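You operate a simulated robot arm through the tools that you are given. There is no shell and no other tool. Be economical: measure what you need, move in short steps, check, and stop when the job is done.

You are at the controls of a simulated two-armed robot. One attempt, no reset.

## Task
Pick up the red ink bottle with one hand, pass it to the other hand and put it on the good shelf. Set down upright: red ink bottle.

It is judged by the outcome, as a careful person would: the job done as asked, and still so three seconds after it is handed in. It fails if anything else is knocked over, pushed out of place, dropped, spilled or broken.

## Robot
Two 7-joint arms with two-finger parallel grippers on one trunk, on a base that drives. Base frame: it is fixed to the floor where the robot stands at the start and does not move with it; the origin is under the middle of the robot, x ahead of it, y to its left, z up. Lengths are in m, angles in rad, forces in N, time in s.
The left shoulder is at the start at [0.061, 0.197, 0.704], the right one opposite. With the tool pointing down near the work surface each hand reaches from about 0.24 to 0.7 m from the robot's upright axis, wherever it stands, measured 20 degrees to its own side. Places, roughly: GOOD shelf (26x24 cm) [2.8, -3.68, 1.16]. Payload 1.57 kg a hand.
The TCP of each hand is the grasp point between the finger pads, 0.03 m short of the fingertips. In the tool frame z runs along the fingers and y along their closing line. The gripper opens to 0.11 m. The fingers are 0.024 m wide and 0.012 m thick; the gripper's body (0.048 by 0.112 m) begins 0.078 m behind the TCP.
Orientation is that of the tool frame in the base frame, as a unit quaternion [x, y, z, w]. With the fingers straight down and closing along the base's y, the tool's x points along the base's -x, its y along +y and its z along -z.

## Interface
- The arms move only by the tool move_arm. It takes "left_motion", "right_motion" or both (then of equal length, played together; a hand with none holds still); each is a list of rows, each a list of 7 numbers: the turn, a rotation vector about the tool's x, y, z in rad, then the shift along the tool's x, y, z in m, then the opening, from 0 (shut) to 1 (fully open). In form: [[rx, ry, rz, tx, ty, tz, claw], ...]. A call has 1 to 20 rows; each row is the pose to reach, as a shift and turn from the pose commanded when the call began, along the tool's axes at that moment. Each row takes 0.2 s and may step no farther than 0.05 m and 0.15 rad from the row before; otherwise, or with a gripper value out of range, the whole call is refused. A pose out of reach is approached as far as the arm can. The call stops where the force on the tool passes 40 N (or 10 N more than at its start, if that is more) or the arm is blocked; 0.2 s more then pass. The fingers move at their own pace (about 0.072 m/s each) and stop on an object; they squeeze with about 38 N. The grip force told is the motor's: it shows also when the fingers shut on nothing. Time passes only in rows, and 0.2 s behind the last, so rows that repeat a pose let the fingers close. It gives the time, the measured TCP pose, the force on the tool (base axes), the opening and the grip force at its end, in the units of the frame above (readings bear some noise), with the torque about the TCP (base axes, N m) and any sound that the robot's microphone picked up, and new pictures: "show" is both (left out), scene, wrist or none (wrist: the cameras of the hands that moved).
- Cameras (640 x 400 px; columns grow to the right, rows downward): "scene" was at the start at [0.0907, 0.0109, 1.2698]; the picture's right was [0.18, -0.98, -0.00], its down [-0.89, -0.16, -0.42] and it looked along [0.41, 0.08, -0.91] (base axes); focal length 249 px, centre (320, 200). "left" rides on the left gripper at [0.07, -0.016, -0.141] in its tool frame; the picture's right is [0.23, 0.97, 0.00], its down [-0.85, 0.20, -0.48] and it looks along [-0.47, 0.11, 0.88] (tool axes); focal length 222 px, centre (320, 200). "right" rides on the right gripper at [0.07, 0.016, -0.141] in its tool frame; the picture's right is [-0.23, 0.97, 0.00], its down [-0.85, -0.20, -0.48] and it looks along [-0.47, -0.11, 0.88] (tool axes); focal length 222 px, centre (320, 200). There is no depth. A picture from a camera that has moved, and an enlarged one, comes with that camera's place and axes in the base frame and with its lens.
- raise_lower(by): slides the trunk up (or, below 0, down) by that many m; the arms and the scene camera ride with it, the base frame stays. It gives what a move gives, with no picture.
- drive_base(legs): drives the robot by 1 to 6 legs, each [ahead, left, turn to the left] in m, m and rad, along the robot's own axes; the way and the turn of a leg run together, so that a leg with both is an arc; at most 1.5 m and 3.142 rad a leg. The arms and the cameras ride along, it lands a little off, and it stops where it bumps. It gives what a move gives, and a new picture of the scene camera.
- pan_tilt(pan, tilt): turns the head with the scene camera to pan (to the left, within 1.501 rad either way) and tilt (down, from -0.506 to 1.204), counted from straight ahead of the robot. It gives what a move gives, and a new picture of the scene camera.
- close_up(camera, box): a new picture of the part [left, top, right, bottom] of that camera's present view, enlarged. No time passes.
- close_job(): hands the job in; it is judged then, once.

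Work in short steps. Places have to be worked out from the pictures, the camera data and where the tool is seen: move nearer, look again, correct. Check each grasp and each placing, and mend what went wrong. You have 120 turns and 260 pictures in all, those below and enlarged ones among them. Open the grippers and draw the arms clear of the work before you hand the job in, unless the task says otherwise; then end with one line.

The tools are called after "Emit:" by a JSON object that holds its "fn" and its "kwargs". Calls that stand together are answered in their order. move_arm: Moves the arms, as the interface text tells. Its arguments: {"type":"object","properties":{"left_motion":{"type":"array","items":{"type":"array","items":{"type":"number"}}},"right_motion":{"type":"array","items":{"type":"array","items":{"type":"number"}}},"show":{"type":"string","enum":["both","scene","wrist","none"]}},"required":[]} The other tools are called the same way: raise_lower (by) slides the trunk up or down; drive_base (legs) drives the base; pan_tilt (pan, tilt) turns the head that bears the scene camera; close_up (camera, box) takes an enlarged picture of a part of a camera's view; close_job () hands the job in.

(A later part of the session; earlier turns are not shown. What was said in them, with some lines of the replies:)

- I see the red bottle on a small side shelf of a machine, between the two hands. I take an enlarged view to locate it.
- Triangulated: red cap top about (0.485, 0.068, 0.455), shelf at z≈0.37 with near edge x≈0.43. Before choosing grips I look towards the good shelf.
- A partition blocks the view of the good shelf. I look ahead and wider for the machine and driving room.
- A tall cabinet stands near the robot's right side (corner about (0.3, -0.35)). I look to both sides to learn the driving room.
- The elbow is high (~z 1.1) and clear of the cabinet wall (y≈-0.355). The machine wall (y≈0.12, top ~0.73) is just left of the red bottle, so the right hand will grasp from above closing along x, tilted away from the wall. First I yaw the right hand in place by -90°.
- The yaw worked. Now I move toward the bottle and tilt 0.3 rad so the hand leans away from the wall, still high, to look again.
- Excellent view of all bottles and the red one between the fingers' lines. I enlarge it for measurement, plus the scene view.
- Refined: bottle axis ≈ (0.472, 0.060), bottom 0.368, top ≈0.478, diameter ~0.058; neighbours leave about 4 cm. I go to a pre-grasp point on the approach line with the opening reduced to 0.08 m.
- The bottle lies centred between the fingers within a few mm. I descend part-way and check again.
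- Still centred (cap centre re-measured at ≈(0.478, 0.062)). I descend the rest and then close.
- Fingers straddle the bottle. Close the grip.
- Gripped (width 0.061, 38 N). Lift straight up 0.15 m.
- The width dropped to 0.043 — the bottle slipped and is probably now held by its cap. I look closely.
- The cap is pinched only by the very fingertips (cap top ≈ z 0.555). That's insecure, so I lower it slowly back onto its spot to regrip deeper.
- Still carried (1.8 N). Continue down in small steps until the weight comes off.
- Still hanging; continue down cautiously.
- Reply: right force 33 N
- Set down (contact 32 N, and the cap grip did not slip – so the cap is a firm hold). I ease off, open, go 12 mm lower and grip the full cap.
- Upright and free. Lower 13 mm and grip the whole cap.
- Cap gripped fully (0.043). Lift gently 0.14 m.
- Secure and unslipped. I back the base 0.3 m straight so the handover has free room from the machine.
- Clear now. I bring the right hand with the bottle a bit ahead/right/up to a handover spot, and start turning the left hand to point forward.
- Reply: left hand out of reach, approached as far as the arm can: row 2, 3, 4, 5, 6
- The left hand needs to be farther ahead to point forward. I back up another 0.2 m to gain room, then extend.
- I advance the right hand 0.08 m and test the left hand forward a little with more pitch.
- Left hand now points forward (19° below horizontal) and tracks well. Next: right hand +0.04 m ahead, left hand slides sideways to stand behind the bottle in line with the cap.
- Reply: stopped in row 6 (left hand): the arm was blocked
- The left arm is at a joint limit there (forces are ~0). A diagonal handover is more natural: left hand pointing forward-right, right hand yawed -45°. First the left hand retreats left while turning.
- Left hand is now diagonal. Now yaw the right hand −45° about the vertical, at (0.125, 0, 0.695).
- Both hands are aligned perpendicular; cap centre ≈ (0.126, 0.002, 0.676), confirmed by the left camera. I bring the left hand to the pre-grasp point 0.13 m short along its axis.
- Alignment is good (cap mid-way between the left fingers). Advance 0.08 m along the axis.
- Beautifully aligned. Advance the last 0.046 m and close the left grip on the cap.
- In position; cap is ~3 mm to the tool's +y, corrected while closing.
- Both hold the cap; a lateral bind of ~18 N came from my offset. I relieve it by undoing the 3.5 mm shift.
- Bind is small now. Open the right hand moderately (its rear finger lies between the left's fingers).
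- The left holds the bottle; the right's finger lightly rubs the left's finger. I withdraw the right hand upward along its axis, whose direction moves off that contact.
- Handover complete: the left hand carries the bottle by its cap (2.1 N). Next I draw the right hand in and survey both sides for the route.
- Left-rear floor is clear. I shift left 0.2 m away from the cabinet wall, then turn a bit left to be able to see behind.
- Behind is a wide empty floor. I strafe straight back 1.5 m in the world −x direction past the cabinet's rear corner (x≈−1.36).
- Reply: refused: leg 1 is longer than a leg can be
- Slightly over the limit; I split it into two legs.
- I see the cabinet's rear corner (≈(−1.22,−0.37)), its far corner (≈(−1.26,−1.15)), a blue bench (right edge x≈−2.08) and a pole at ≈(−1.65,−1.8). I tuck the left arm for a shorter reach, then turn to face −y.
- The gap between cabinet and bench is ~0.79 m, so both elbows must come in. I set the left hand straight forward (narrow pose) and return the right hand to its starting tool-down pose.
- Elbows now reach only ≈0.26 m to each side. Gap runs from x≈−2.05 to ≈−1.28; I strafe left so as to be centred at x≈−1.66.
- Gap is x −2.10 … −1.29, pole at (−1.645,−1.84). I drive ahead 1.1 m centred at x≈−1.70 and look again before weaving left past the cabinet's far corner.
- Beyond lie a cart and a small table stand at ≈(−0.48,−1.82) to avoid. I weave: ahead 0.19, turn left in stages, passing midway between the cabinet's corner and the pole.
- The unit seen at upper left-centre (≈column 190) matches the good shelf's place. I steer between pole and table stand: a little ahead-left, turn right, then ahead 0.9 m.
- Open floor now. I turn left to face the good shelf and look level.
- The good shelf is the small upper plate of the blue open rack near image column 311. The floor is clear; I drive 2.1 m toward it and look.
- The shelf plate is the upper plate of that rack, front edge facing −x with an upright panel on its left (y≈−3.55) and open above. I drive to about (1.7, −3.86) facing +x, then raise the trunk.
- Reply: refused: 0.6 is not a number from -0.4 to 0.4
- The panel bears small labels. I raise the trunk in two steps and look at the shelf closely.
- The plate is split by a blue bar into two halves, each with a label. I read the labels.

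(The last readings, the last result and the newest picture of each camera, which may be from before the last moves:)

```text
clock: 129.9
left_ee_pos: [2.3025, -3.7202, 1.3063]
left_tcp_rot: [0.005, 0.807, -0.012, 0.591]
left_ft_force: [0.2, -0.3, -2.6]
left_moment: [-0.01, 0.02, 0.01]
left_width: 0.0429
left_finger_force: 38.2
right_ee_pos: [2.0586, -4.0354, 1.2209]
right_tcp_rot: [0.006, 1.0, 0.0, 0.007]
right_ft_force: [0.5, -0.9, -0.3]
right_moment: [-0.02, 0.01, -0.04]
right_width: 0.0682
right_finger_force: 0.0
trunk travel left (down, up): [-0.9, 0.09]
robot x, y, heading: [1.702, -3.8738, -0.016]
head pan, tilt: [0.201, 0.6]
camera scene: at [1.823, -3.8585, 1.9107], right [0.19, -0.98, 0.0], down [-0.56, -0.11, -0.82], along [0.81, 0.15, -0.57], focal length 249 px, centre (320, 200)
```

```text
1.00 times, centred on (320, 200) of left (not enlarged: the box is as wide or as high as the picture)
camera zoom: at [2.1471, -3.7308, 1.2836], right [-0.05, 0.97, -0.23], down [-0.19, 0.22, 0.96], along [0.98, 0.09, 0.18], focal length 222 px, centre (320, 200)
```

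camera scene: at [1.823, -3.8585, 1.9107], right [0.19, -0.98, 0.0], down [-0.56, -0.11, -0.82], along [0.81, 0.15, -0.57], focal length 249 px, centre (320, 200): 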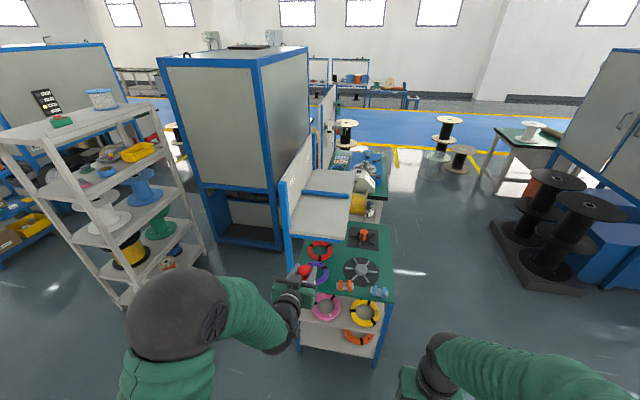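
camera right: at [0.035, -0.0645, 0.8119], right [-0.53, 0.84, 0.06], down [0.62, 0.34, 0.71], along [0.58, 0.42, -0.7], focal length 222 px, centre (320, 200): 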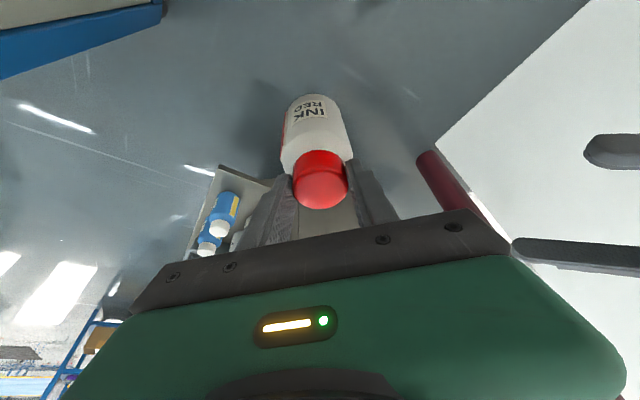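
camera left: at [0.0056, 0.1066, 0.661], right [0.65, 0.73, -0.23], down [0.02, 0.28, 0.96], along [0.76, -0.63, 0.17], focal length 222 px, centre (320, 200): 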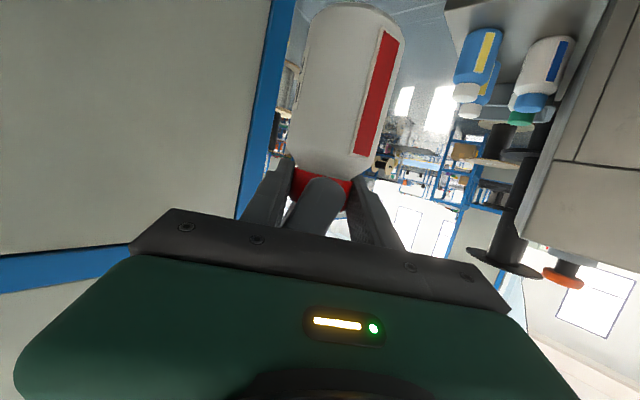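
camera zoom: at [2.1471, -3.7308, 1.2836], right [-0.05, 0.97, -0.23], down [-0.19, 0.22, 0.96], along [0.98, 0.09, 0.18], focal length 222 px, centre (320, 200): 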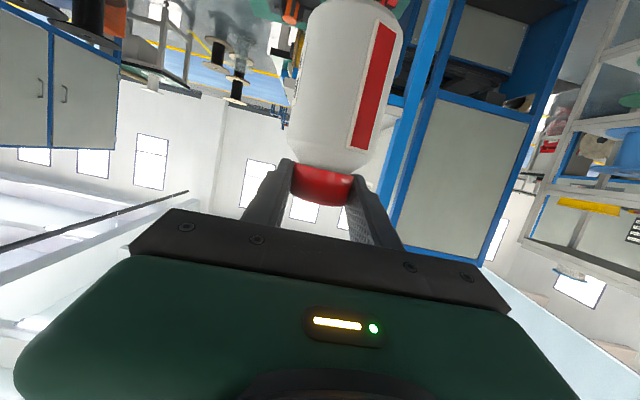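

"GOOD" is the near half: x≈2.62–2.93, y≈−3.57 to −3.81, open above. Bottle bottom is ≈5 cm above it. I drive ahead 0.45 m.

Emit:
{"fn": "drive_base", "kwargs": {"legs": [[0.25, 0.01, 0.015], [0.2, 0.01, 0]]}}

Emit:
{"fn": "pan_tilt", "kwargs": {"pan": 0.2, "tilt": 0.9}}

Emit:
{"fn": "close_up", "kwargs": {"camera": "scene", "box": [220, 80, 400, 240]}}

Emit:
{"fn": "close_up", "kwargs": {"camera": "left", "box": [160, 0, 480, 240]}}

```text
clock: 132.9
left_ee_pos: [2.7434, -3.6851, 1.3084]
left_tcp_rot: [-0.003, 0.806, -0.006, 0.592]
left_ft_force: [-0.2, 0.0, -2.1]
left_moment: [0.02, 0.02, 0.01]
left_width: 0.043
left_finger_force: 38.0
right_ee_pos: [2.5068, -4.0057, 1.2238]
right_tcp_rot: [-0.007, 1.0, 0.001, 0.009]
right_ft_force: [-0.9, -0.1, -0.2]
right_moment: [0.02, -0.01, 0.01]
right_width: 0.0684
right_finger_force: 0.1
trunk travel left (down, up): [-0.9, 0.09]
robot x, y, heading: [2.1499, -3.8603, 0.007]
head pan, tilt: [0.201, 0.6]
camera scene: at [2.2656, -3.835, 1.9112], right [0.21, -0.98, 0.0], down [-0.55, -0.12, -0.83], along [0.81, 0.17, -0.56], focal length 249 px, centre (320, 200)
```

scene: 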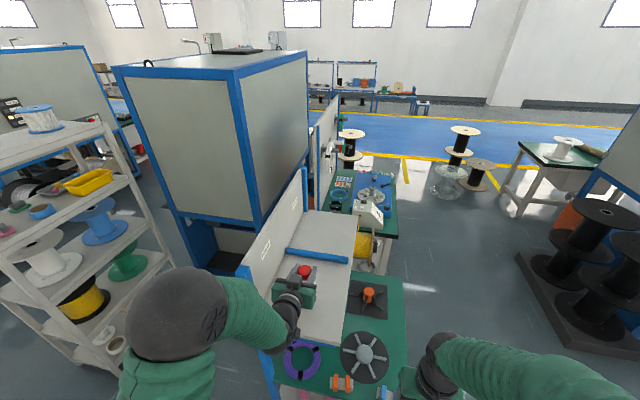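

```text
clock: 133.7
left_ee_pos: [2.7452, -3.6838, 1.3061]
left_tcp_rot: [-0.003, 0.806, -0.007, 0.591]
left_ft_force: [-0.5, 0.7, -2.9]
left_moment: [-0.01, 0.05, 0.02]
left_width: 0.0428
left_finger_force: 38.7
right_ee_pos: [2.5087, -4.0049, 1.2209]
right_tcp_rot: [-0.007, 1.0, -0.001, 0.008]
right_ft_force: [0.0, 0.1, 0.1]
right_moment: [0.01, -0.02, -0.03]
right_width: 0.0681
right_finger_force: 0.1
trunk travel left (down, up): [-0.9, 0.09]
robot x, y, heading: [2.1519, -3.8529, 0.01]
head pan, tilt: [0.201, 0.901]
camera scene: at [2.2571, -3.8371, 1.8862], right [0.21, -0.98, 0.0], down [-0.77, -0.16, -0.62], along [0.61, 0.13, -0.78], focal length 249 px, centre (320, 200)
```

scene: 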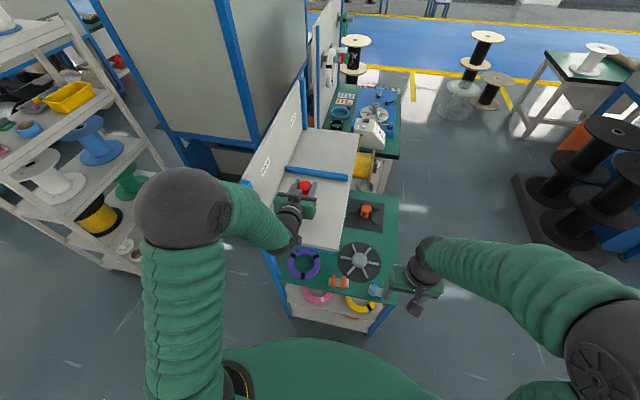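

```text
2.50 times, centred on (310, 160) of scene
camera zoom: at [2.2571, -3.8371, 1.8862], right [0.21, -0.98, 0.0], down [-0.77, -0.16, -0.62], along [0.61, 0.13, -0.78], focal length 623 px, centre (345, 300)
```

zoom: 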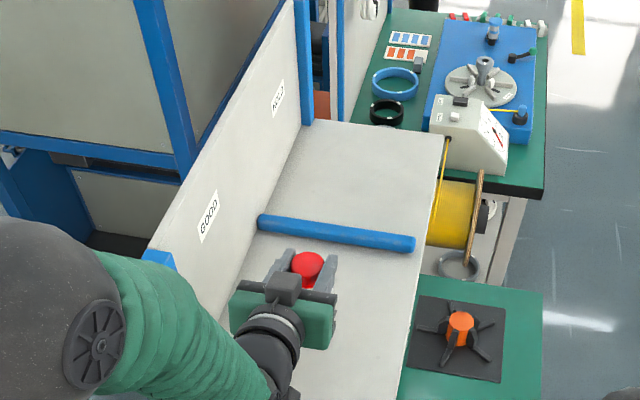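

```text
1.67 times, centred on (320, 120) of left
camera zoom: at [2.5899, -3.6988, 1.2847], right [-0.07, 0.97, -0.23], down [-0.2, 0.21, 0.96], along [0.98, 0.11, 0.18], focal length 370 px, centre (320, 333)
```

zoom: 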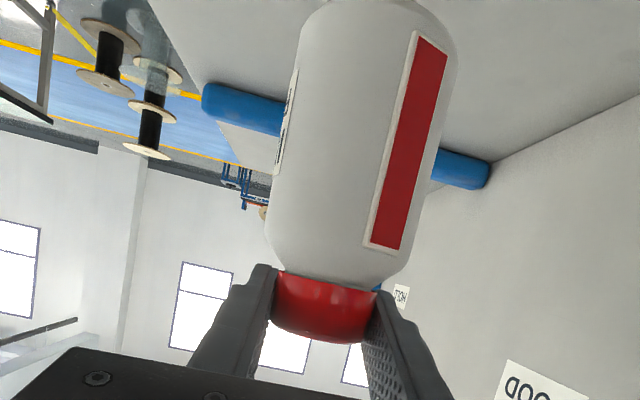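

Centred well over the GOOD area (x 2.745, y −3.685; bar at ≈2.94). I lower with the arm: 36 mm first.

Emit:
{"fn": "move_arm", "kwargs": {"left_motion": [[0, 0, 0, 0.0114, 0, 0.0036, 0.25], [0, 0, 0, 0.0228, 0, 0.0072, 0.25], [0, 0, 0, 0.0343, 0, 0.0108, 0.25]], "show": "none"}}

Emit:
{"fn": "close_up", "kwargs": {"camera": "scene", "box": [260, 140, 360, 220]}}

Emit:
{"fn": "close_up", "kwargs": {"camera": "left", "box": [160, 0, 480, 240]}}

```text
clock: 134.5
left_ee_pos: [2.7465, -3.6841, 1.2713]
left_tcp_rot: [-0.004, 0.805, -0.006, 0.593]
left_ft_force: [1.1, 0.0, 2.2]
left_moment: [0.07, -0.01, -0.02]
left_width: 0.0427
left_finger_force: 38.3
right_ee_pos: [2.5089, -4.0044, 1.2219]
right_tcp_rot: [-0.007, 1.0, -0.001, 0.007]
right_ft_force: [0.7, -0.1, -0.5]
right_moment: [0.03, -0.03, -0.01]
right_width: 0.0681
right_finger_force: 0.0
trunk travel left (down, up): [-0.9, 0.09]
robot x, y, heading: [2.1532, -3.8538, 0.006]
head pan, tilt: [0.201, 0.901]
```

```text
5.00 times, centred on (310, 180) of scene
camera zoom: at [2.2583, -3.8368, 1.8862], right [0.21, -0.98, 0.0], down [-0.77, -0.16, -0.62], along [0.61, 0.13, -0.78], focal length 1246 px, centre (370, 300)
```

zoom: 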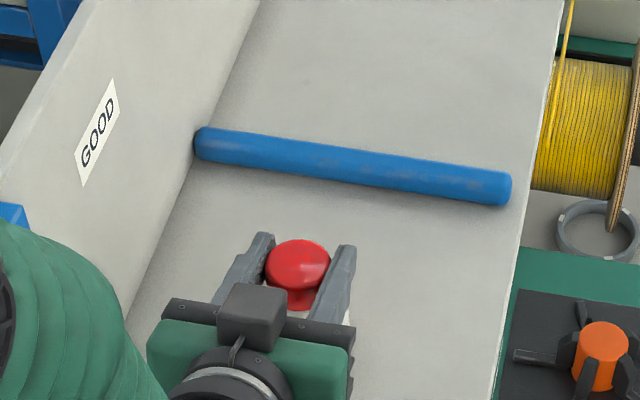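

```text
1.67 times, centred on (320, 120) of left
camera zoom: at [2.5908, -3.6988, 1.2485], right [-0.07, 0.97, -0.23], down [-0.2, 0.21, 0.96], along [0.98, 0.11, 0.18], focal length 370 px, centre (320, 333)
```

zoom: 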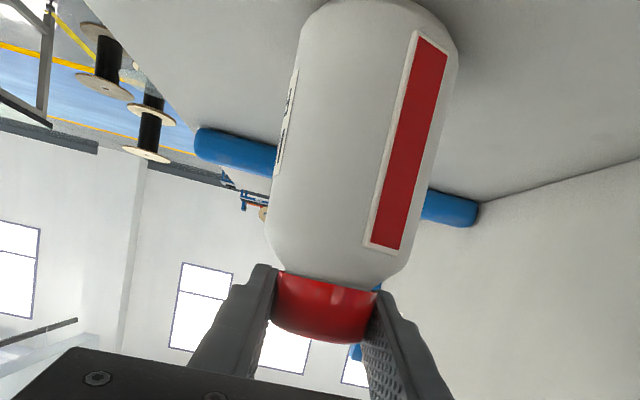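

Force flipped to +2.2 N: contact is just made. I press 1.5 mm more to confirm it is seated.

Emit:
{"fn": "move_arm", "kwargs": {"left_motion": [[0, 0, 0, 0.0007, 0, 0.0002, 0.25], [0, 0, 0, 0.0014, 0, 0.0004, 0.25], [0, 0, 0, 0.0014, 0, 0.0004, 0.25]], "show": "none"}}

```text
clock: 135.3
left_ee_pos: [2.7454, -3.684, 1.2709]
left_tcp_rot: [-0.004, 0.805, -0.005, 0.593]
left_ft_force: [2.8, 2.0, 16.3]
left_moment: [0.59, -0.02, -0.06]
left_width: 0.0431
left_finger_force: 38.0
right_ee_pos: [2.5088, -4.0048, 1.2223]
right_tcp_rot: [-0.007, 1.0, -0.001, 0.008]
right_ft_force: [-0.4, -0.3, -0.3]
right_moment: [0.0, -0.01, -0.02]
right_width: 0.0681
right_finger_force: 0.0
trunk travel left (down, up): [-0.9, 0.09]
robot x, y, heading: [2.1497, -3.8531, 0.012]
head pan, tilt: [0.201, 0.901]
```

Seated (16 N, slightly on one edge, so a tiny tilt). I relieve the press to near zero and open the grip gradually so it settles.

Emit:
{"fn": "move_arm", "kwargs": {"left_motion": [[0, 0, 0, -0.0014, 0, -0.0004, 0.25], [0, 0, 0, -0.0014, 0, -0.0004, 0.25], [0, 0, 0, -0.0014, 0, -0.0004, 0.41], [0, 0, 0, -0.0014, 0, -0.0004, 0.43], [0, 0, 0, -0.0014, 0, -0.0004, 0.46], [0, 0, 0, -0.0014, 0, -0.0004, 0.5], [0, 0, 0, -0.0014, 0, -0.0004, 0.6], [0, 0, 0, -0.0014, 0, -0.0004, 0.7]], "show": "none"}}

Emit:
{"fn": "close_up", "kwargs": {"camera": "scene", "box": [260, 140, 360, 220]}}

Emit:
{"fn": "close_up", "kwargs": {"camera": "left", "box": [160, 0, 480, 240]}}

```text
clock: 137.1
left_ee_pos: [2.7454, -3.6837, 1.2695]
left_tcp_rot: [-0.005, 0.806, -0.005, 0.591]
left_ft_force: [-0.8, -0.1, 0.0]
left_moment: [-0.01, -0.05, 0.01]
left_width: 0.0771
left_finger_force: 0.1
right_ee_pos: [2.5108, -4.0048, 1.222]
right_tcp_rot: [-0.007, 1.0, -0.001, 0.008]
right_ft_force: [-0.2, 0.6, -0.8]
right_moment: [0.0, -0.03, 0.02]
right_width: 0.068
right_finger_force: 0.0
trunk travel left (down, up): [-0.9, 0.09]
robot x, y, heading: [2.151, -3.8556, 0.013]
head pan, tilt: [0.201, 0.901]
```

```text
5.00 times, centred on (310, 180) of scene
camera zoom: at [2.2587, -3.8368, 1.886], right [0.21, -0.98, 0.0], down [-0.77, -0.16, -0.62], along [0.61, 0.13, -0.78], focal length 1246 px, centre (370, 300)
```

zoom: 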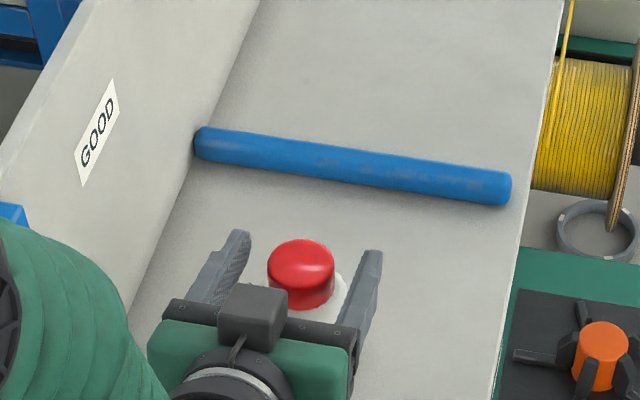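

```text
1.67 times, centred on (320, 120) of left
camera zoom: at [2.591, -3.6991, 1.2478], right [-0.07, 0.97, -0.23], down [-0.2, 0.21, 0.96], along [0.98, 0.11, 0.18], focal length 370 px, centre (320, 333)
```

zoom: 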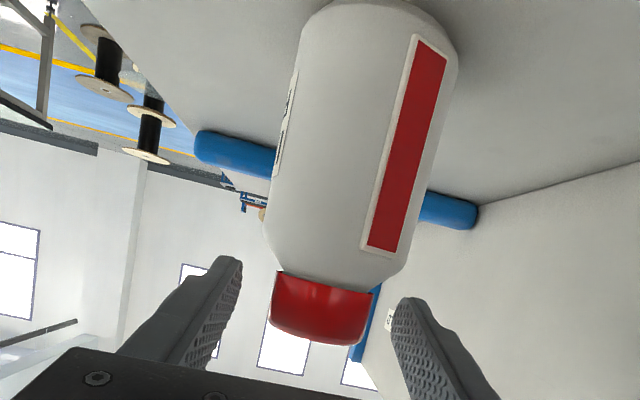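

Bottle stands upright in the GOOD area, untouched. I open a little more and rise 1 cm, then back the base straight away.

Emit:
{"fn": "move_arm", "kwargs": {"left_motion": [[0, 0, 0, -0.005, 0, -0.001, 0.9], [0, 0, 0, -0.01, 0, -0.003, 0.9], [0, 0, 0, -0.01, 0, -0.003, 0.9]], "show": "none"}}

Emit:
{"fn": "drive_base", "kwargs": {"legs": [[-0.35, 0, 0]]}}

Emit:
{"fn": "close_up", "kwargs": {"camera": "scene", "box": [240, 40, 400, 180]}}

Emit:
{"fn": "close_up", "kwargs": {"camera": "left", "box": [160, 0, 480, 240]}}

```text
clock: 137.9
left_ee_pos: [2.7461, -3.684, 1.2792]
left_tcp_rot: [-0.004, 0.806, -0.006, 0.592]
left_ft_force: [-0.3, 0.4, -0.1]
left_moment: [0.0, 0.02, -0.01]
left_width: 0.0994
left_finger_force: 0.1
right_ee_pos: [2.5103, -4.0049, 1.2218]
right_tcp_rot: [-0.006, 1.0, -0.001, 0.008]
right_ft_force: [-0.5, 1.0, 0.8]
right_moment: [0.0, 0.03, 0.01]
right_width: 0.0682
right_finger_force: 0.0
trunk travel left (down, up): [-0.9, 0.09]
robot x, y, heading: [2.1517, -3.8522, 0.014]
head pan, tilt: [0.201, 0.901]
```

```text
clock: 140.2
left_ee_pos: [2.405, -3.6864, 1.2779]
left_tcp_rot: [-0.006, 0.808, -0.004, 0.59]
left_ft_force: [-0.3, -0.2, -0.3]
left_moment: [0.01, -0.02, -0.01]
left_width: 0.099
left_finger_force: 0.1
right_ee_pos: [2.1681, -4.0081, 1.2204]
right_tcp_rot: [-0.008, 1.0, -0.001, 0.006]
right_ft_force: [0.0, 0.5, -0.7]
right_moment: [0.01, -0.02, 0.01]
right_width: 0.0682
right_finger_force: 0.0
trunk travel left (down, up): [-0.9, 0.09]
robot x, y, heading: [1.808, -3.8572, 0.016]
head pan, tilt: [0.201, 0.901]
camera scene: at [1.9194, -3.8405, 1.8856], right [0.21, -0.98, 0.0], down [-0.77, -0.17, -0.62], along [0.6, 0.13, -0.79], focal length 249 px, centre (320, 200)
```

scene: 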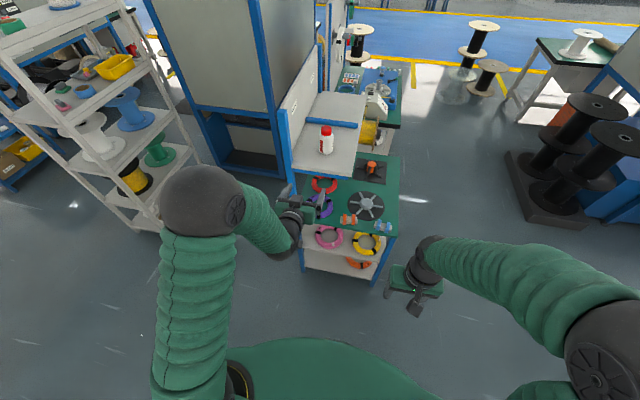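

```text
2.86 times, centred on (320, 110) of scene
camera zoom: at [1.9194, -3.8405, 1.8856], right [0.21, -0.98, 0.0], down [-0.77, -0.17, -0.62], along [0.6, 0.13, -0.79], focal length 712 px, centre (320, 457)
```

zoom: 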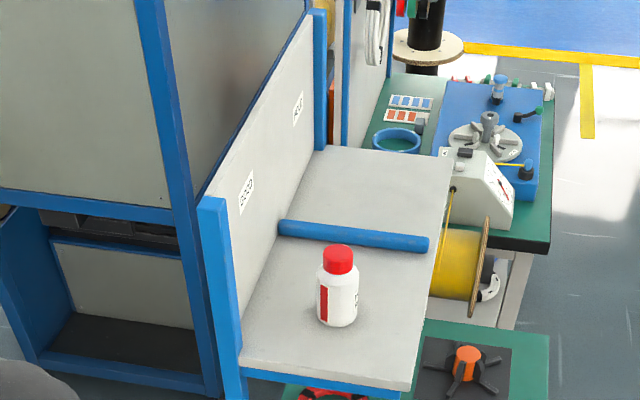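

```text
1.67 times, centred on (320, 120) of left
camera zoom: at [2.2494, -3.7012, 1.2569], right [-0.07, 0.97, -0.23], down [-0.2, 0.21, 0.96], along [0.98, 0.11, 0.18], focal length 370 px, centre (320, 333)
```

zoom: 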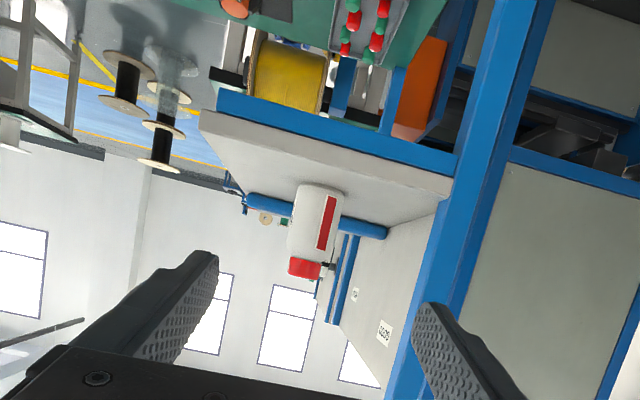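

The red bottle stands upright in the middle of the GOOD half. Both grippers are open (0.099 m and 0.068 m) and the arms are clear, so I hand in the job.

Emit:
{"fn": "close_job", "kwargs": {}}

```text
The job is handed in.
```

The red ink bottle was picked up with the right hand, passed to the left, and now stands upright on the GOOD half of the shelf; I saw nothing else knocked over or moved.
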